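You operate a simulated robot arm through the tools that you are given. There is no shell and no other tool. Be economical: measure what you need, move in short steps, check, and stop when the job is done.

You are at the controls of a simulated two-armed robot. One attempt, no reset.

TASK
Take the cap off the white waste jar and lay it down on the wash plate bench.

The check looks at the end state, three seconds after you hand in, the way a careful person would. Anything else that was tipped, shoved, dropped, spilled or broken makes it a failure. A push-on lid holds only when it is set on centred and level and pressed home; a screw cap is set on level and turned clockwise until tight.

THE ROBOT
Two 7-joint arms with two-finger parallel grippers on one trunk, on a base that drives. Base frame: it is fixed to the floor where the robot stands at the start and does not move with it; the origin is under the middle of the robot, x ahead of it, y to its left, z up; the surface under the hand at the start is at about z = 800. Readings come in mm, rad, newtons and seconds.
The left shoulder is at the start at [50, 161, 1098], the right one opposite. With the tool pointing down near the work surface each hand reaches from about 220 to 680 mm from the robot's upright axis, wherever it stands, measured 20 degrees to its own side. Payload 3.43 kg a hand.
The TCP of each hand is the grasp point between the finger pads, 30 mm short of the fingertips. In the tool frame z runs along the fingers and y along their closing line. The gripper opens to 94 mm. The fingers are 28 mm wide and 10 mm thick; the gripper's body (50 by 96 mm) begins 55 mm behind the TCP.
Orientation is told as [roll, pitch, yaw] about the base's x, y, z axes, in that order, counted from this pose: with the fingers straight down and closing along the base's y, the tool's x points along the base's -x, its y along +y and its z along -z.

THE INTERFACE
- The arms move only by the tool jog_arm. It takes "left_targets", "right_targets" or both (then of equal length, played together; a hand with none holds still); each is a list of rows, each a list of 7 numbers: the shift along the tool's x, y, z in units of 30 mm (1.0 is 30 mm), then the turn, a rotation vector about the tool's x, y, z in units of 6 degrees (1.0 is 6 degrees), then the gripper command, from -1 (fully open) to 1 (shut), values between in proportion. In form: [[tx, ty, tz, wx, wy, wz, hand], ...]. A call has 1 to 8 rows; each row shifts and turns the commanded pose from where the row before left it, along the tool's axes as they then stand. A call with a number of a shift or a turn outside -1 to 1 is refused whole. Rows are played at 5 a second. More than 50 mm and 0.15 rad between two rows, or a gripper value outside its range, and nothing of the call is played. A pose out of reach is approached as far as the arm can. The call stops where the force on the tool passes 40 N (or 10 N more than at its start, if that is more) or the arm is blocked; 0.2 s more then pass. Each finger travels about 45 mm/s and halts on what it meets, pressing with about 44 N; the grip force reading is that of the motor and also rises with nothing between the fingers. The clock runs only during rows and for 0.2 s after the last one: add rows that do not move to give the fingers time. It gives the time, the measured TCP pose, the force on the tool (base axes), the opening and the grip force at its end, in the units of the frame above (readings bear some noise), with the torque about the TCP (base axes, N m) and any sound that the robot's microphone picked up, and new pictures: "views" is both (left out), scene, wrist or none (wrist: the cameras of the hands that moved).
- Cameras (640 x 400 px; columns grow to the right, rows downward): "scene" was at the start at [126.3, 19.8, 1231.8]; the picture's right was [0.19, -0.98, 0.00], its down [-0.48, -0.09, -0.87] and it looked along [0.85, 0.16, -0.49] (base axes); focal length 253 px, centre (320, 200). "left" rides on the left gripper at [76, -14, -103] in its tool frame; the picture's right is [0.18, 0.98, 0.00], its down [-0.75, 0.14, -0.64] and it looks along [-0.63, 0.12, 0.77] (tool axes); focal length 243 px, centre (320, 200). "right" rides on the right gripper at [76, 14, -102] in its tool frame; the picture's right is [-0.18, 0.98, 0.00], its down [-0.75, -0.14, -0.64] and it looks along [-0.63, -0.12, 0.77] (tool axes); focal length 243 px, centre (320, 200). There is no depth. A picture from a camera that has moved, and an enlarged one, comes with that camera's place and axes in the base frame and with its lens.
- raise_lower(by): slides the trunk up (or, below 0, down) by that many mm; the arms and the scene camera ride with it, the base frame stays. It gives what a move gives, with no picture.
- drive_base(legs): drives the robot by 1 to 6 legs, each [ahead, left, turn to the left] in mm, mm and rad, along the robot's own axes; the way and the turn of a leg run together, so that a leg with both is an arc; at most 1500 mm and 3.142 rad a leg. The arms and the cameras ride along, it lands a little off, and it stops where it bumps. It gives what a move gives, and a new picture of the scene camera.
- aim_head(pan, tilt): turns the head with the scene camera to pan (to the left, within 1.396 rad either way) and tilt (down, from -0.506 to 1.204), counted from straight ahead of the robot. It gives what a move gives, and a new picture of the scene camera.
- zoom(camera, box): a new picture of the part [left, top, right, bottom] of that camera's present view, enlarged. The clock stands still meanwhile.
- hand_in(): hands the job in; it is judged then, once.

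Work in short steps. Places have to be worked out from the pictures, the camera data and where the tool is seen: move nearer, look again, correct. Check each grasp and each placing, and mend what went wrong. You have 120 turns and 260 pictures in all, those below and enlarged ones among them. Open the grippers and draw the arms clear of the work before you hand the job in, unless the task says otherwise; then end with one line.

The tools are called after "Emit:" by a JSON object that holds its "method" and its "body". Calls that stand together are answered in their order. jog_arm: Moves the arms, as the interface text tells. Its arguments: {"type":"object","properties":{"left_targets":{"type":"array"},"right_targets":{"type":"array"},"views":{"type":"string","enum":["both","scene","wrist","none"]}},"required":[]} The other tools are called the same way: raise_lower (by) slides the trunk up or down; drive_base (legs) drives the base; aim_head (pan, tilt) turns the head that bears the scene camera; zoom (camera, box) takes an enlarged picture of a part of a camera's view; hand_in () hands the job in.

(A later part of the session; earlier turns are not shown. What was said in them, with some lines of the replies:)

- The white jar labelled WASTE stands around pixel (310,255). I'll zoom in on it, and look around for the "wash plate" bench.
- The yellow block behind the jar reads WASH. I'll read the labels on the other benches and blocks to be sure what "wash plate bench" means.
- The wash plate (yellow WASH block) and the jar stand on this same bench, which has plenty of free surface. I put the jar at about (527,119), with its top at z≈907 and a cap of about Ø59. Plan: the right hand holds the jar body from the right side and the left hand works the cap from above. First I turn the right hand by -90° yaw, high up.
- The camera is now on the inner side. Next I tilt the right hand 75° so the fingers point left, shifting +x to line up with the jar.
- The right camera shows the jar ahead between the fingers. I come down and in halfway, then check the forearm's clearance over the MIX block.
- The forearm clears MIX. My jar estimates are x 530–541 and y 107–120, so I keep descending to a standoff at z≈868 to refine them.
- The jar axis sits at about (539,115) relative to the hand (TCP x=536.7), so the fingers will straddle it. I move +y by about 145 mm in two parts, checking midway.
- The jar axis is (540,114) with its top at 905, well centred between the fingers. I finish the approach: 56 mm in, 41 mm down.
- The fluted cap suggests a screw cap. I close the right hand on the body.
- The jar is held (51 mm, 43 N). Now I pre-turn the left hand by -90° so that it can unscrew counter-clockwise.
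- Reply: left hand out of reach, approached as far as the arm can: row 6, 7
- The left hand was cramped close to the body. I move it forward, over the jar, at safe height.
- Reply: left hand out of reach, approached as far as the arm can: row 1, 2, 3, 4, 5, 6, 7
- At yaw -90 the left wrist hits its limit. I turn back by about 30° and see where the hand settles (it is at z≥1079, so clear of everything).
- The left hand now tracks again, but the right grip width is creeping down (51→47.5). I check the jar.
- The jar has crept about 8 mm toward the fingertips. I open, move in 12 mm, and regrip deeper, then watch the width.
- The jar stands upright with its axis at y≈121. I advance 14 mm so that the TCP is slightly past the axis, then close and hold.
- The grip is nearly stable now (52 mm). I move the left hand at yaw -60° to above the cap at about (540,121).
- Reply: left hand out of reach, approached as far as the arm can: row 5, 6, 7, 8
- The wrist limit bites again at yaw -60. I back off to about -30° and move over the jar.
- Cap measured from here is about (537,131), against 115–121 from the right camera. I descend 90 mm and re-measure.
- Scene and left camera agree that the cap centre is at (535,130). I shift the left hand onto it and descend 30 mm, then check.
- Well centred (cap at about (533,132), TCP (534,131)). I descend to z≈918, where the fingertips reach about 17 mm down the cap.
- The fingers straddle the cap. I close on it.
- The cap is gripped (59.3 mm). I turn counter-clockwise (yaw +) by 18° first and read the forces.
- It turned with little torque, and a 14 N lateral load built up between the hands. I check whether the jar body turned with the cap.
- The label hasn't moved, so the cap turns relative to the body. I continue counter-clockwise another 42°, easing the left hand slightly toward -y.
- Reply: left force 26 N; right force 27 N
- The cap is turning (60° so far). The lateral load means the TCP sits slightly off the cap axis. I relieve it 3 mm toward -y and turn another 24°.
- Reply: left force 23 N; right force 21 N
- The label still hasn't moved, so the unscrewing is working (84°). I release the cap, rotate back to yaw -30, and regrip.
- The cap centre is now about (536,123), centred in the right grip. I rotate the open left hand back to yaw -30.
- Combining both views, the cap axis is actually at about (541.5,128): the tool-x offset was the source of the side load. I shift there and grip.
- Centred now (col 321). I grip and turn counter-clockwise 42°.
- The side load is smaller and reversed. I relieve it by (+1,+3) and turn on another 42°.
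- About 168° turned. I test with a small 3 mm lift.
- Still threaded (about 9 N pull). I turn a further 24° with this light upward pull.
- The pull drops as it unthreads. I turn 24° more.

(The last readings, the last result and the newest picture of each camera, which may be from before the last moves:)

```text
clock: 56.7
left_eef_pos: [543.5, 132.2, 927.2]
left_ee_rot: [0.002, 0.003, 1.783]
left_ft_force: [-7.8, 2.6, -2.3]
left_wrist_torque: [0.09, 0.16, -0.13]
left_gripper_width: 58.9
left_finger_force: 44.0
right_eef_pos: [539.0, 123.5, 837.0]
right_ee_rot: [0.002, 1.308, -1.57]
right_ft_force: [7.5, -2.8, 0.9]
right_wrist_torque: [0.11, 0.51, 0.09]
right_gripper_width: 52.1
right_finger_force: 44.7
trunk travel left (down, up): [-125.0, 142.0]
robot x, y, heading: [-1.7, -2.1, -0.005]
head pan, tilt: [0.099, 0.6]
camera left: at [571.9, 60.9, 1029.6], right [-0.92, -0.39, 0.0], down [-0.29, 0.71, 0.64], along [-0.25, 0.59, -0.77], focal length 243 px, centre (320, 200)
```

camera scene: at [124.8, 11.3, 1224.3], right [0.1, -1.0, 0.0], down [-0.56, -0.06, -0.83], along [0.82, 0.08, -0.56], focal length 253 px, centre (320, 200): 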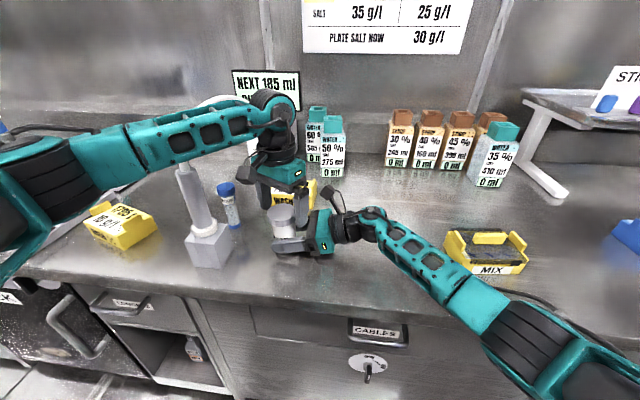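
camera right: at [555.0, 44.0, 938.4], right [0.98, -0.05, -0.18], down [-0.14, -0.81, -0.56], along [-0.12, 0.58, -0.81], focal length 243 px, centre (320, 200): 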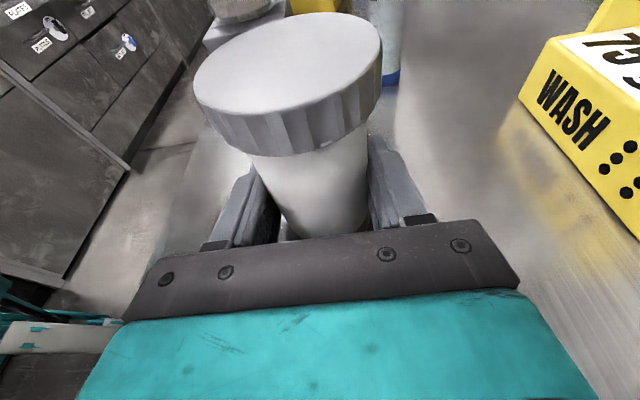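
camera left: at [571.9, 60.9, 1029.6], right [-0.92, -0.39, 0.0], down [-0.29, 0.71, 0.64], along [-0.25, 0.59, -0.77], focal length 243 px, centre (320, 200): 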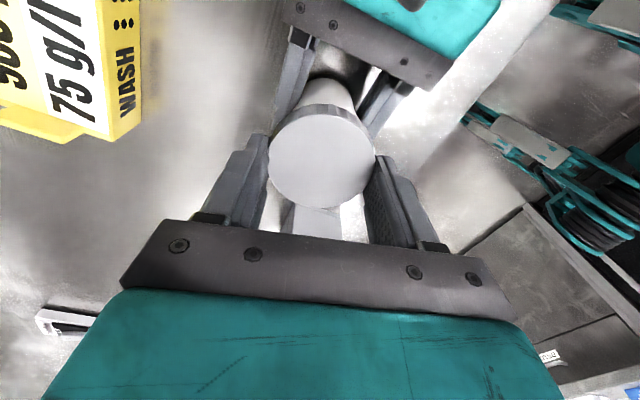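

The hand has risen 8 mm with hardly any pull. I lift another 6 mm and look.

Emit:
{"method": "jog_arm", "body": {"left_targets": [[0, 0, -0.1, 0, 0, -0.5, 1], [0, 0, -0.1, 0, 0, -0.5, 1], [0, 0, 0, 0, 0, 0, 1]], "views": "wrist"}}

Emit:
{"method": "zoom", "body": {"camera": "scene", "box": [240, 170, 360, 260]}}

Emit:
{"method": "zoom", "body": {"camera": "right", "box": [160, 0, 480, 250]}}

```text
clock: 57.5
left_eef_pos: [542.7, 131.4, 934.9]
left_ee_rot: [-0.001, 0.003, 1.887]
left_ft_force: [-0.4, 0.5, 0.1]
left_wrist_torque: [-0.01, -0.01, -0.03]
left_gripper_width: 58.8
left_finger_force: 43.6
right_eef_pos: [538.5, 123.5, 836.6]
right_ee_rot: [0.001, 1.309, -1.569]
right_ft_force: [-0.1, 0.2, 0.5]
right_wrist_torque: [0.11, -0.01, 0.07]
right_gripper_width: 52.1
right_finger_force: 44.3
trunk travel left (down, up): [-125.0, 142.0]
robot x, y, heading: [0.5, -2.9, 0.003]
head pan, tilt: [0.099, 0.6]
camera left: at [579.5, 64.5, 1036.6], right [-0.88, -0.48, 0.0], down [-0.37, 0.67, 0.64], along [-0.31, 0.56, -0.77], focal length 243 px, centre (320, 200)
```

left: 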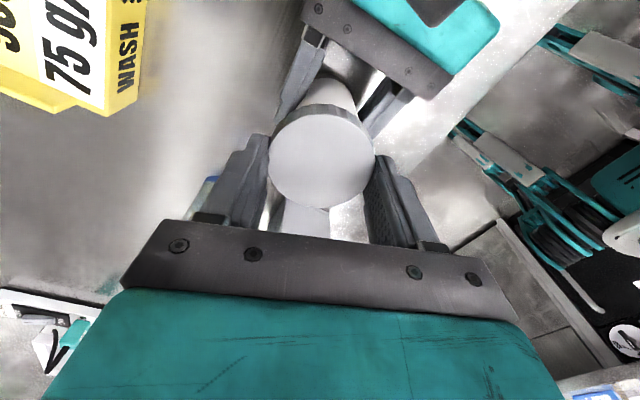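

```text
4.44 times, centred on (300, 215) of scene
camera zoom: at [125.2, 11.5, 1224.2], right [0.1, -0.99, 0.0], down [-0.56, -0.06, -0.83], along [0.82, 0.08, -0.56], focal length 1123 px, centre (409, 133)
```

zoom: 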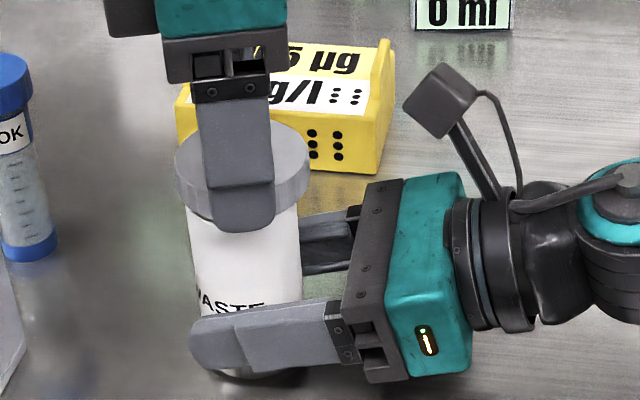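

```text
1.60 times, centred on (320, 125) of right
camera zoom: at [553.9, 45.0, 938.1], right [0.98, -0.04, -0.18], down [-0.14, -0.82, -0.56], along [-0.12, 0.58, -0.81], focal length 388 px, centre (320, 320)
```

zoom: 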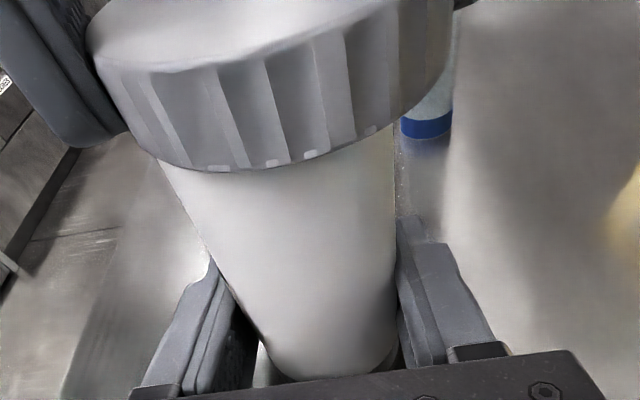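

The forces are zero and the cap has risen with the hand: it's off. I lift straight up 75 mm.

Emit:
{"method": "jog_arm", "body": {"left_targets": [[0, 0, -0.5, 0, 0, 0, 1], [0, 0, -1, 0, 0, 0, 1], [0, 0, -1, 0, 0, 0, 1], [0, 0, 0, 0, 0, 0, 1]], "views": "both"}}

Emit:
{"method": "zoom", "body": {"camera": "right", "box": [160, 0, 480, 250]}}

```text
clock: 58.5
left_eef_pos: [542.8, 130.2, 1009.1]
left_ee_rot: [0.002, 0.0, 1.885]
left_ft_force: [-0.5, 0.1, -0.7]
left_wrist_torque: [0.02, -0.03, -0.01]
left_gripper_width: 59.2
left_finger_force: 44.2
right_eef_pos: [540.3, 123.1, 837.4]
right_ee_rot: [-0.002, 1.31, -1.573]
right_ft_force: [0.0, 0.3, -0.3]
right_wrist_torque: [-0.03, 0.01, 0.02]
right_gripper_width: 52.2
right_finger_force: 44.3
trunk travel left (down, up): [-125.0, 142.0]
robot x, y, heading: [-0.8, 2.5, -0.004]
head pan, tilt: [0.099, 0.6]
camera scene: at [125.4, 11.5, 1224.2], right [0.1, -1.0, 0.0], down [-0.56, -0.06, -0.82], along [0.82, 0.08, -0.57], focal length 253 px, centre (320, 200)
camera left: at [580.9, 63.4, 1111.3], right [-0.88, -0.48, 0.0], down [-0.37, 0.67, 0.64], along [-0.31, 0.56, -0.77], focal length 243 px, centre (320, 200)
```

scene: 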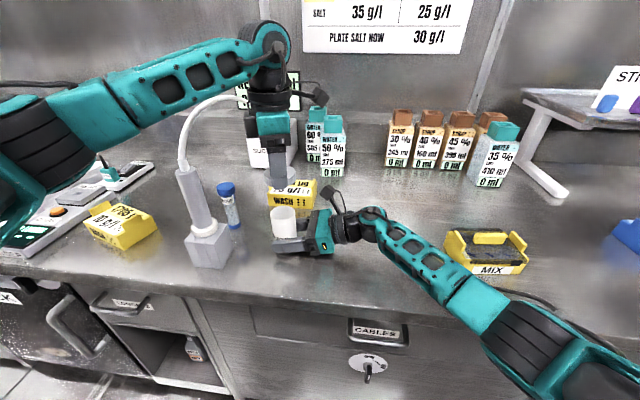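
left: 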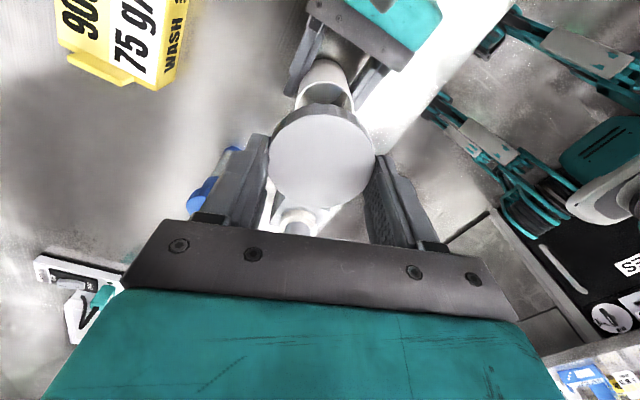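

```text
1.60 times, centred on (320, 125) of right
camera zoom: at [555.1, 43.9, 938.1], right [0.98, -0.05, -0.18], down [-0.14, -0.82, -0.56], along [-0.12, 0.58, -0.81], focal length 388 px, centre (320, 320)
```

zoom: 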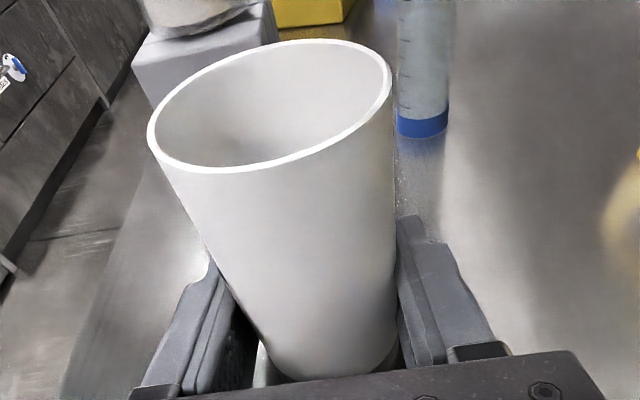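

The cap is off and the jar stands open. I free the jar first: open the right hand slowly and back it straight out along -y.

Emit:
{"method": "jog_arm", "body": {"right_targets": [[0, 0, 0, 0, 0, 0, 0], [0, 0, 0, 0, 0, 0, -0.3], [0, 0, 0, 0, 0, 0, -0.8], [0, 0, 0, 0, 0, 0, -1], [0, 0, 0, 0, 0, 0, -1]], "views": "both"}}

Emit:
{"method": "zoom", "body": {"camera": "scene", "box": [240, 170, 360, 260]}}

```text
clock: 59.7
left_eef_pos: [543.3, 130.4, 1009.2]
left_ee_rot: [0.001, 0.002, 1.886]
left_ft_force: [-0.4, 0.3, -0.1]
left_wrist_torque: [-0.01, -0.02, 0.03]
left_gripper_width: 59.1
left_finger_force: 43.8
right_eef_pos: [539.5, 121.5, 837.0]
right_ee_rot: [0.0, 1.308, -1.572]
right_ft_force: [0.4, -0.5, -0.2]
right_wrist_torque: [0.01, -0.02, 0.01]
right_gripper_width: 94.2
right_finger_force: 0.1
trunk travel left (down, up): [-125.0, 142.0]
robot x, y, heading: [1.0, -1.8, -0.002]
head pan, tilt: [0.099, 0.6]
camera scene: at [125.3, 11.5, 1224.2], right [0.1, -1.0, 0.0], down [-0.56, -0.06, -0.83], along [0.82, 0.08, -0.56], focal length 253 px, centre (320, 200)
camera right: at [554.9, 44.0, 938.5], right [0.98, -0.05, -0.18], down [-0.14, -0.81, -0.56], along [-0.12, 0.58, -0.81], focal length 243 px, centre (320, 200)
```

scene: 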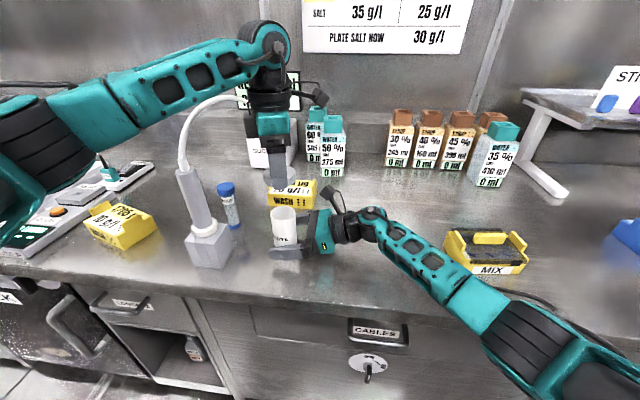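
right: 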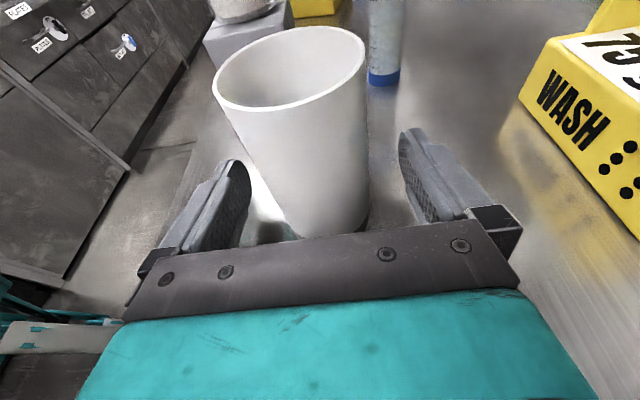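

```text
4.44 times, centred on (300, 215) of scene
camera zoom: at [125.3, 11.5, 1224.2], right [0.1, -1.0, 0.0], down [-0.56, -0.06, -0.83], along [0.82, 0.08, -0.56], focal length 1123 px, centre (409, 133)
```

zoom: 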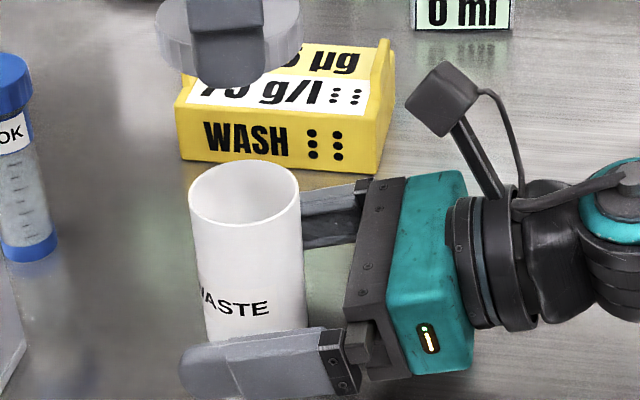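

The jar is standing upright and free. I back the right hand out 90 mm, then up 150 mm.

Emit:
{"method": "jog_arm", "body": {"right_targets": [[-0.26, 0, -0.966, 0, 0, 0, -1], [-0.26, 0, -0.966, 0, 0, 0, -1], [-0.26, 0, -0.966, 0, 0, 0, -1], [0.966, 0, -0.259, 0, 0, 0, -1], [0.966, 0, -0.259, 0, 0, 0, -1], [0.966, 0, -0.259, 0, 0, 0, -1], [0.966, 0, -0.259, 0, 0, 0, -1], [0.966, 0, -0.259, 0, 0, 0, -1]], "views": "scene"}}

```text
clock: 61.5
left_eef_pos: [543.7, 131.2, 1009.3]
left_ee_rot: [0.002, 0.002, 1.885]
left_ft_force: [-0.7, 0.0, -0.5]
left_wrist_torque: [-0.04, 0.03, -0.02]
left_gripper_width: 59.1
left_finger_force: 44.2
right_eef_pos: [539.0, 30.1, 987.7]
right_ee_rot: [-0.001, 1.307, -1.57]
right_ft_force: [0.2, 0.4, -0.3]
right_wrist_torque: [0.01, 0.04, 0.01]
right_gripper_width: 94.0
right_finger_force: 0.0
trunk travel left (down, up): [-125.0, 142.0]
robot x, y, heading: [-1.4, 0.3, 0.004]
head pan, tilt: [0.099, 0.6]
camera scene: at [125.1, 11.5, 1224.2], right [0.1, -1.0, 0.0], down [-0.56, -0.06, -0.83], along [0.82, 0.08, -0.56], focal length 253 px, centre (320, 200)
```

scene: 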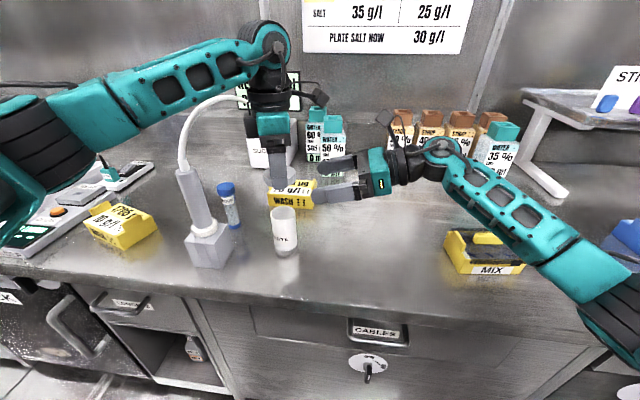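

I move the right hand further right and up out of the way.

Emit:
{"method": "jog_arm", "body": {"right_targets": [[-0.1, 0, -0.99, 0, 0, 0, -1], [0, 0, -0.99, 0, 0, 0, -1], [0.2, 0, -0.97, 0, 0, 0, -1], [0.2, 0, -0.97, 0, 0, 0, -1], [0.2, 0, -0.97, 0, 0, 0, -1], [0.2, 0, -0.97, 0, 0, 0, -1]], "views": "none"}}

```text
clock: 62.9
left_eef_pos: [543.9, 129.9, 1009.8]
left_ee_rot: [0.0, 0.001, 1.885]
left_ft_force: [0.2, 0.0, 0.1]
left_wrist_torque: [0.0, -0.02, 0.02]
left_gripper_width: 58.9
left_finger_force: 44.1
right_eef_pos: [540.9, -130.4, 1053.9]
right_ee_rot: [0.0, 1.309, -1.57]
right_ft_force: [0.2, -0.7, -0.3]
right_wrist_torque: [0.03, -0.03, -0.01]
right_gripper_width: 94.0
right_finger_force: 0.1
trunk travel left (down, up): [-125.0, 142.0]
robot x, y, heading: [0.3, 0.9, 0.003]
head pan, tilt: [0.099, 0.6]
```

Now I carry the cap at this height to over free bench at about (520,30), between the jar and the right side.

Emit:
{"method": "jog_arm", "body": {"left_targets": [[0.73, 0.45, 0, 0, 0, 0, 1], [0.73, 0.45, 0, 0, 0, 0, 1], [0.73, 0.45, 0, 0, 0, 0, 1], [0.73, 0.45, 0, 0, 0, 0, 1], [0, 0, 0, 0, 0, 0, 1]], "views": "both"}}

```text
clock: 64.1
left_eef_pos: [519.2, 32.6, 1010.9]
left_ee_rot: [0.001, 0.003, 1.886]
left_ft_force: [0.9, -0.1, 0.0]
left_wrist_torque: [0.0, 0.0, -0.04]
left_gripper_width: 59.0
left_finger_force: 44.0
right_eef_pos: [541.4, -131.2, 1054.8]
right_ee_rot: [0.0, 1.31, -1.573]
right_ft_force: [-0.3, -0.3, 0.4]
right_wrist_torque: [-0.02, -0.02, -0.01]
right_gripper_width: 94.0
right_finger_force: 0.1
trunk travel left (down, up): [-125.0, 142.0]
robot x, y, heading: [-2.4, 0.3, -0.001]
head pan, tilt: [0.099, 0.6]
camera scene: at [125.3, 11.5, 1224.2], right [0.1, -0.99, 0.0], down [-0.56, -0.06, -0.83], along [0.82, 0.08, -0.56], focal length 253 px, centre (320, 200)
camera left: at [556.9, -35.2, 1113.9], right [-0.88, -0.48, 0.0], down [-0.37, 0.67, 0.64], along [-0.31, 0.56, -0.77], focal length 243 px, centre (320, 200)
```

scene: 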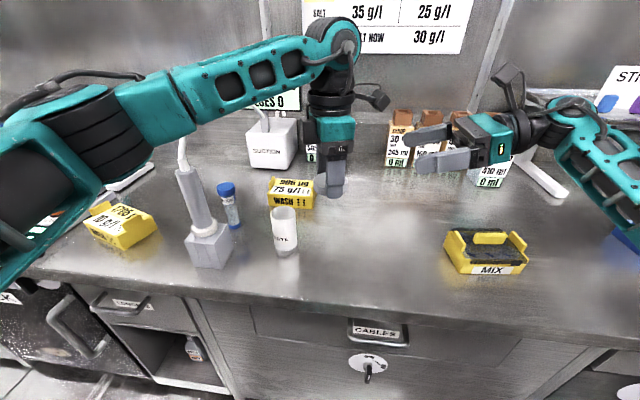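
left: 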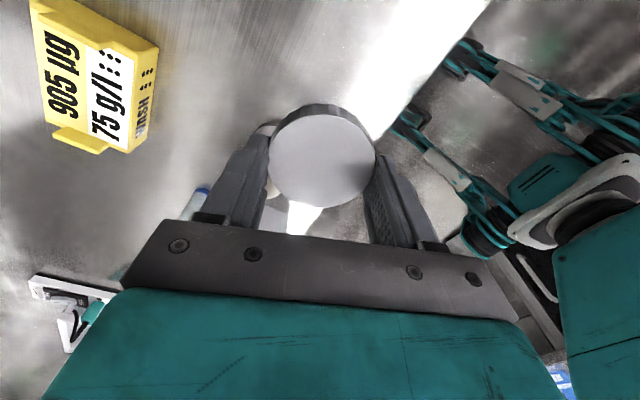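

The forearm passes well to the robot's side of the suction wand. I lower the cap 90 mm and check.

Emit:
{"method": "jog_arm", "body": {"left_targets": [[0, 0, 1, 0, 0, 0, 1], [0, 0, 1, 0, 0, 0, 1], [0, 0, 1, 0, 0, 0, 1], [0, 0, 0, 0, 0, 0, 1]], "views": "scene"}}

```text
clock: 65.1
left_eef_pos: [520.6, 29.9, 918.4]
left_ee_rot: [0.002, 0.002, 1.886]
left_ft_force: [1.0, 0.1, 0.7]
left_wrist_torque: [-0.03, -0.01, 0.0]
left_gripper_width: 59.1
left_finger_force: 43.8
right_eef_pos: [540.8, -130.4, 1054.4]
right_ee_rot: [0.0, 1.311, -1.572]
right_ft_force: [0.3, 0.6, 0.4]
right_wrist_torque: [-0.02, -0.01, 0.0]
right_gripper_width: 94.0
right_finger_force: 0.0
trunk travel left (down, up): [-125.0, 142.0]
robot x, y, heading: [-1.5, -2.4, -0.004]
head pan, tilt: [0.099, 0.6]
camera scene: at [125.3, 11.5, 1224.2], right [0.1, -1.0, 0.0], down [-0.56, -0.06, -0.83], along [0.82, 0.08, -0.56], focal length 253 px, centre (320, 200)
```

scene: 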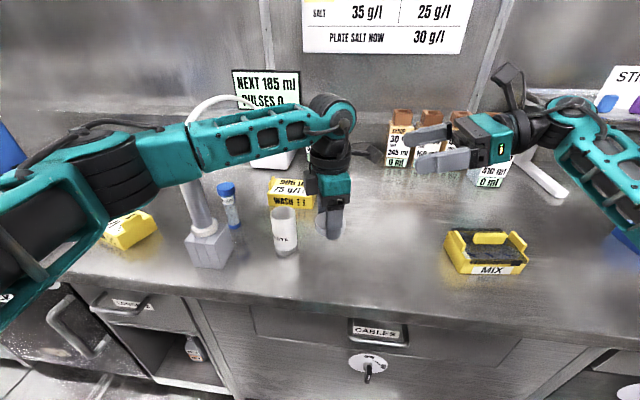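

All is clear. I lower 60 mm, then go slowly until contact.

Emit:
{"method": "jog_arm", "body": {"left_targets": [[0, 0, 0.7, 0, 0, 0, 1], [0, 0, 0.7, 0, 0, 0, 1], [0, 0, 0.6, 0, 0, 0, 1], [0, 0, 0, 0, 0, 0, 1]], "views": "both"}}

Emit:
{"method": "zoom", "body": {"camera": "scene", "box": [260, 190, 380, 280]}}

```text
clock: 66.1
left_eef_pos: [517.2, 32.0, 857.9]
left_ee_rot: [0.002, 0.002, 1.884]
left_ft_force: [-0.2, -0.2, 0.3]
left_wrist_torque: [-0.01, 0.0, 0.0]
left_gripper_width: 59.1
left_finger_force: 43.3
right_eef_pos: [540.9, -129.9, 1054.2]
right_ee_rot: [0.001, 1.309, -1.574]
right_ft_force: [0.9, -1.3, -0.8]
right_wrist_torque: [-0.01, 0.01, 0.02]
right_gripper_width: 93.9
right_finger_force: 0.1
trunk travel left (down, up): [-125.0, 142.0]
robot x, y, heading: [-1.5, -0.7, 0.002]
head pan, tilt: [0.099, 0.6]
camera scene: at [125.3, 11.5, 1224.2], right [0.1, -1.0, 0.0], down [-0.56, -0.06, -0.83], along [0.82, 0.08, -0.56], focal length 253 px, centre (320, 200)
camera left: at [554.4, -34.7, 959.4], right [-0.88, -0.48, 0.0], down [-0.37, 0.67, 0.64], along [-0.31, 0.56, -0.77], focal length 243 px, centre (320, 200)
```

scene: 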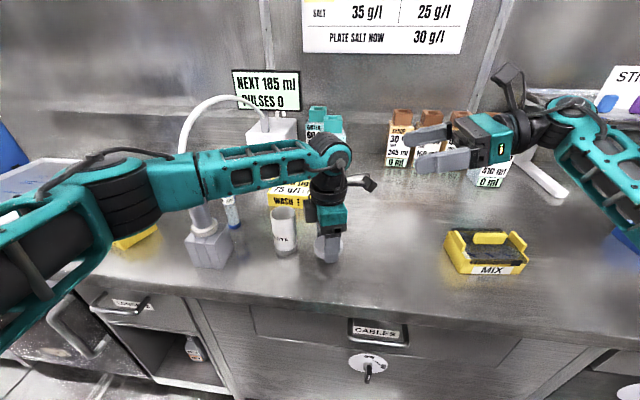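
left: 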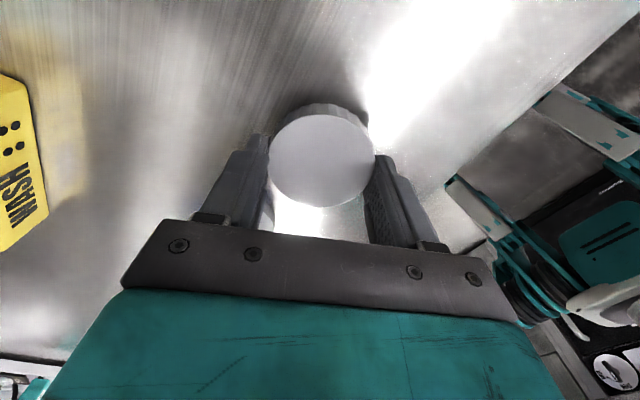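

```text
4.44 times, centred on (320, 235) of scene
camera zoom: at [125.3, 11.5, 1224.2], right [0.1, -1.0, 0.0], down [-0.56, -0.06, -0.83], along [0.82, 0.08, -0.56], focal length 1123 px, centre (320, 44)
```

zoom: 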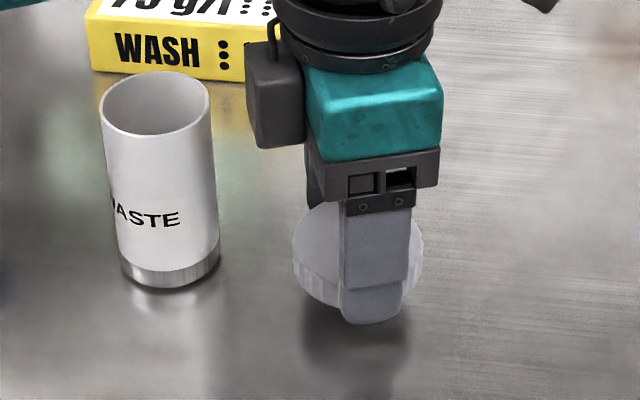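

The jar is clear. I descend slowly in 4 mm steps to contact.

Emit:
{"method": "jog_arm", "body": {"left_targets": [[0, 0, 0.15, 0, 0, 0, 1], [0, 0, 0.15, 0, 0, 0, 1], [0, 0, 0.1, 0, 0, 0, 1], [0, 0, 0.1, 0, 0, 0, 1], [0, 0, 0, 0, 0, 0, 1]], "views": "none"}}

```text
clock: 67.3
left_eef_pos: [517.9, 31.1, 843.4]
left_ee_rot: [0.002, 0.001, 1.885]
left_ft_force: [0.1, 0.1, -0.3]
left_wrist_torque: [-0.01, 0.0, 0.03]
left_gripper_width: 59.0
left_finger_force: 43.6
right_eef_pos: [540.3, -131.4, 1054.6]
right_ee_rot: [0.0, 1.308, -1.572]
right_ft_force: [-0.3, -0.3, -0.6]
right_wrist_torque: [-0.02, 0.03, 0.02]
right_gripper_width: 93.9
right_finger_force: 0.0
trunk travel left (down, up): [-125.0, 142.0]
robot x, y, heading: [1.1, 1.3, -0.002]
head pan, tilt: [0.099, 0.6]
```

No contact yet at 843. I continue in 1.5–2 mm steps.

Emit:
{"method": "jog_arm", "body": {"left_targets": [[0, 0, 0.06, 0, 0, 0, 1], [0, 0, 0.06, 0, 0, 0, 1], [0, 0, 0.05, 0, 0, 0, 1], [0, 0, 0, 0, 0, 0, 1]], "views": "none"}}

```text
clock: 68.3
left_eef_pos: [516.9, 30.3, 838.3]
left_ee_rot: [0.0, 0.003, 1.884]
left_ft_force: [0.2, -0.6, -0.4]
left_wrist_torque: [-0.02, 0.01, 0.0]
left_gripper_width: 59.0
left_finger_force: 44.3
right_eef_pos: [541.0, -128.6, 1053.8]
right_ee_rot: [0.001, 1.309, -1.574]
right_ft_force: [-0.1, 0.0, 0.2]
right_wrist_torque: [0.0, 0.0, 0.03]
right_gripper_width: 94.1
right_finger_force: 0.1
trunk travel left (down, up): [-125.0, 142.0]
robot x, y, heading: [-3.3, 2.0, 0.003]
head pan, tilt: [0.099, 0.6]
```

Emit:
{"method": "zoom", "body": {"camera": "scene", "box": [290, 220, 370, 280]}}

Emit:
{"method": "jog_arm", "body": {"left_targets": [[0, 0, 0.05, 0, 0, 0, 1], [0, 0, 0.05, 0, 0, 0, 1], [0, 0, 0, 0, 0, 0, 1]], "views": "none"}}

```text
6.67 times, centred on (330, 250) of scene
camera zoom: at [125.3, 11.5, 1224.2], right [0.1, -1.0, 0.0], down [-0.56, -0.06, -0.83], along [0.82, 0.08, -0.56], focal length 1684 px, centre (253, -133)
```

zoom: 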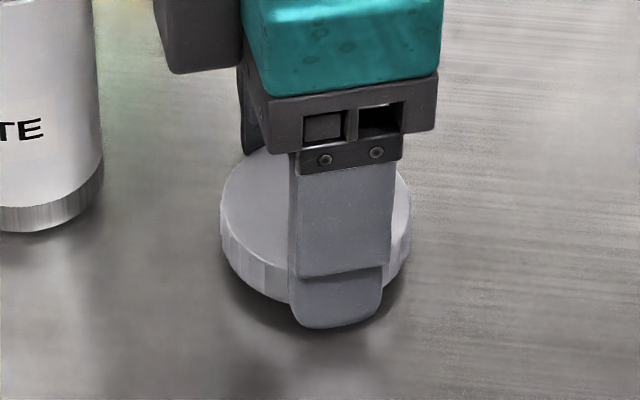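

```text
clock: 69.1
left_eef_pos: [518.0, 30.1, 834.6]
left_ee_rot: [0.002, 0.001, 1.886]
left_ft_force: [-0.4, -0.2, -0.3]
left_wrist_torque: [-0.01, -0.02, 0.01]
left_gripper_width: 58.9
left_finger_force: 44.4
right_eef_pos: [540.6, -129.4, 1054.5]
right_ee_rot: [-0.002, 1.31, -1.572]
right_ft_force: [-0.1, 0.6, -0.6]
right_wrist_torque: [0.0, 0.0, 0.02]
right_gripper_width: 93.8
right_finger_force: 0.0
trunk travel left (down, up): [-125.0, 142.0]
robot x, y, heading: [-0.8, 0.3, 0.005]
head pan, tilt: [0.099, 0.6]
```

Still no contact at 834.6 (fingertips about 4.6 mm above the bench). I step down 1 mm at a time.

Emit:
{"method": "jog_arm", "body": {"left_targets": [[0, 0, 0.04, 0, 0, 0, 1], [0, 0, 0.03, 0, 0, 0, 1], [0, 0, 0, 0, 0, 0, 1]], "views": "none"}}

Emit:
{"method": "zoom", "body": {"camera": "scene", "box": [290, 220, 370, 280]}}

```text
clock: 69.9
left_eef_pos: [517.3, 31.9, 832.6]
left_ee_rot: [0.002, -0.001, 1.885]
left_ft_force: [-0.3, 0.2, -0.1]
left_wrist_torque: [-0.01, -0.01, -0.03]
left_gripper_width: 59.3
left_finger_force: 43.4
right_eef_pos: [540.6, -129.1, 1054.3]
right_ee_rot: [-0.001, 1.308, -1.572]
right_ft_force: [-0.2, 0.8, 0.3]
right_wrist_torque: [-0.03, -0.01, -0.03]
right_gripper_width: 94.2
right_finger_force: 0.0
trunk travel left (down, up): [-125.0, 142.0]
robot x, y, heading: [0.5, 0.8, 0.003]
head pan, tilt: [0.099, 0.6]
```

```text
6.67 times, centred on (330, 250) of scene
camera zoom: at [125.3, 11.5, 1224.2], right [0.1, -1.0, 0.0], down [-0.56, -0.06, -0.83], along [0.82, 0.08, -0.56], focal length 1684 px, centre (253, -133)
```

zoom: 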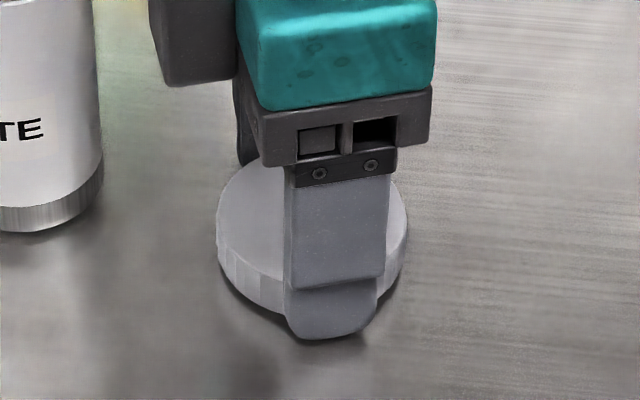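

Emit:
{"method": "jog_arm", "body": {"left_targets": [[0, 0, 0.04, 0, 0, 0, 1], [0, 0, 0.03, 0, 0, 0, 1], [0, 0, 0, 0, 0, 0, 1]], "views": "none"}}

```text
clock: 70.7
left_eef_pos: [518.6, 30.6, 831.5]
left_ee_rot: [0.0, 0.002, 1.885]
left_ft_force: [-0.4, -0.3, 0.3]
left_wrist_torque: [-0.02, 0.0, 0.0]
left_gripper_width: 59.2
left_finger_force: 43.8
right_eef_pos: [540.7, -129.8, 1054.2]
right_ee_rot: [-0.001, 1.308, -1.572]
right_ft_force: [0.1, 0.6, -0.6]
right_wrist_torque: [0.02, 0.0, 0.0]
right_gripper_width: 93.9
right_finger_force: 0.1
trunk travel left (down, up): [-125.0, 142.0]
robot x, y, heading: [-3.6, -1.0, 0.002]
head pan, tilt: [0.099, 0.6]
```

No contact force yet at about 831. Two more small steps.

Emit:
{"method": "jog_arm", "body": {"left_targets": [[0, 0, 0.05, 0, 0, 0, 1], [0, 0, 0.0, 0, 0, 0, 1]], "views": "none"}}

Emit:
{"method": "zoom", "body": {"camera": "scene", "box": [290, 220, 370, 280]}}

```text
clock: 71.3
left_eef_pos: [517.6, 30.7, 830.0]
left_ee_rot: [-0.001, 0.002, 1.884]
left_ft_force: [-1.5, 0.5, 2.1]
left_wrist_torque: [-0.06, 0.09, -0.01]
left_gripper_width: 59.2
left_finger_force: 44.0
right_eef_pos: [541.4, -129.0, 1054.2]
right_ee_rot: [0.0, 1.309, -1.572]
right_ft_force: [0.1, 0.4, -0.5]
right_wrist_torque: [-0.02, -0.01, 0.0]
right_gripper_width: 93.9
right_finger_force: 0.1
trunk travel left (down, up): [-125.0, 142.0]
robot x, y, heading: [0.0, 0.1, -0.0]
head pan, tilt: [0.099, 0.6]
```

```text
6.67 times, centred on (330, 250) of scene
camera zoom: at [125.0, 11.6, 1224.3], right [0.1, -1.0, 0.0], down [-0.56, -0.06, -0.83], along [0.82, 0.08, -0.56], focal length 1684 px, centre (253, -133)
```

zoom: 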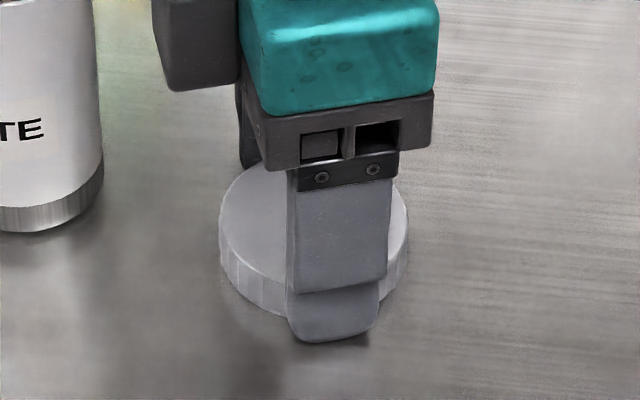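

Light contact (2 N): cap and fingertips are at the bench. I release gently and lift straight up.

Emit:
{"method": "jog_arm", "body": {"left_targets": [[0, 0, 0, 0, 0, 0, 0.1], [0, 0, 0, 0, 0, 0, -0.3], [0, 0, 0, 0, 0, 0, -0.8], [0, 0, 0, 0, 0, 0, -0.8], [0, 0, -0.3, 0, 0, 0, -0.8], [0, 0, -1, 0, 0, 0, -0.8], [0, 0, -1, 0, 0, 0, -0.8]], "views": "both"}}

```text
clock: 72.9
left_eef_pos: [519.2, 30.7, 898.5]
left_ee_rot: [0.003, 0.002, 1.886]
left_ft_force: [1.1, 0.3, 0.9]
left_wrist_torque: [-0.01, 0.01, -0.02]
left_gripper_width: 84.5
left_finger_force: 0.0
right_eef_pos: [541.3, -130.0, 1054.0]
right_ee_rot: [0.0, 1.308, -1.571]
right_ft_force: [0.0, -0.6, 0.4]
right_wrist_torque: [0.04, -0.02, -0.02]
right_gripper_width: 94.1
right_finger_force: 0.1
trunk travel left (down, up): [-125.0, 142.0]
robot x, y, heading: [-1.5, -0.3, -0.001]
head pan, tilt: [0.099, 0.6]
camera scene: at [125.1, 11.4, 1224.2], right [0.1, -1.0, 0.0], down [-0.56, -0.06, -0.83], along [0.82, 0.08, -0.56], focal length 253 px, centre (320, 200)
camera left: at [556.7, -36.1, 1001.0], right [-0.88, -0.48, 0.0], down [-0.37, 0.67, 0.64], along [-0.31, 0.56, -0.77], focal length 243 px, centre (320, 200)
```

scene: 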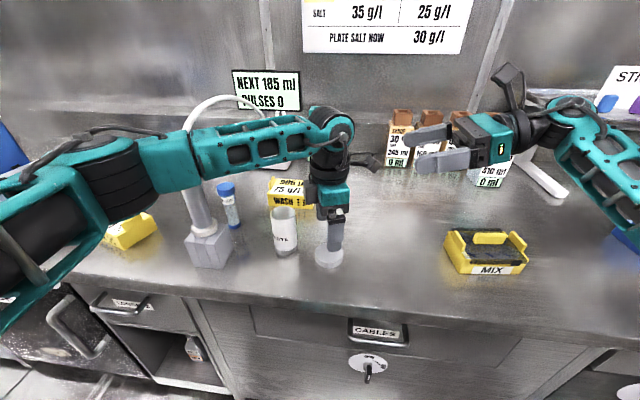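
left: 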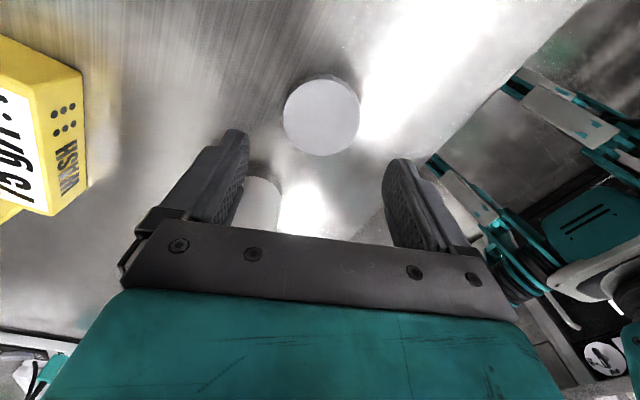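

The cap lies flat on the bench. I raise the left hand well clear and inspect the scene.

Emit:
{"method": "jog_arm", "body": {"left_targets": [[0, 0, -1, 0, 0, 0, -1], [0, 0, -1, 0, 0, 0, -1], [0, 0, -1, 0, 0, 0, -1], [0, 0, -1, 0, 0, 0, -1], [0, 0, -1, 0, 0, 0, -1], [0, 0, -1, 0, 0, 0, -1]], "views": "scene"}}

Emit:
{"method": "zoom", "body": {"camera": "scene", "box": [160, 130, 400, 280]}}

```text
clock: 74.3
left_eef_pos: [520.5, 33.7, 1079.1]
left_ee_rot: [0.0, 0.001, 1.884]
left_ft_force: [-0.9, -1.2, -0.4]
left_wrist_torque: [0.02, -0.01, -0.01]
left_gripper_width: 93.8
left_finger_force: 0.1
right_eef_pos: [540.4, -129.5, 1053.3]
right_ee_rot: [0.002, 1.309, -1.571]
right_ft_force: [-0.1, -0.3, -0.3]
right_wrist_torque: [0.0, -0.03, 0.01]
right_gripper_width: 94.0
right_finger_force: 0.1
trunk travel left (down, up): [-125.0, 142.0]
robot x, y, heading: [2.3, -1.3, -0.002]
head pan, tilt: [0.099, 0.6]
camera scene: at [125.1, 11.4, 1224.2], right [0.1, -1.0, 0.0], down [-0.56, -0.06, -0.83], along [0.82, 0.08, -0.56], focal length 253 px, centre (320, 200)
```

scene: 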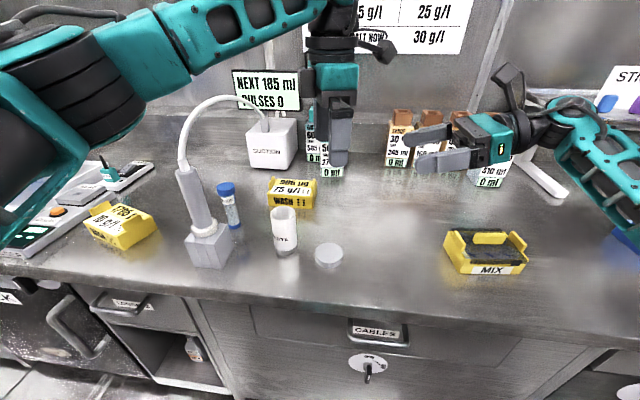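

```text
2.67 times, centred on (280, 205) of scene
camera zoom: at [125.1, 11.4, 1224.2], right [0.1, -1.0, 0.0], down [-0.56, -0.06, -0.83], along [0.82, 0.08, -0.56], focal length 674 px, centre (427, 187)
```

zoom: 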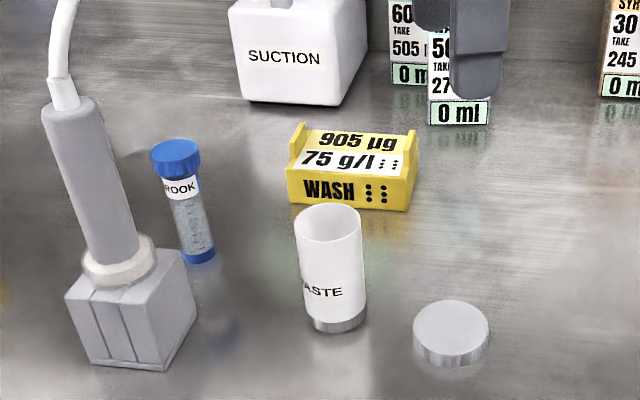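

The jar stands upright and open, the cap lies flat on the bench, nothing else moved, and both arms are clear with open grippers. I hand it in.

Emit:
{"method": "hand_in", "body": {}}

```text
The job is handed in.
```

The waste jar's cap is unscrewed and lying flat on the bench in front of the WASH plate. I took that bench, where the jar and plate both stand, as the "wash plate bench". The jar is upright, slid about 1–2 cm while I held it, and nothing else looked disturbed in the last picture.
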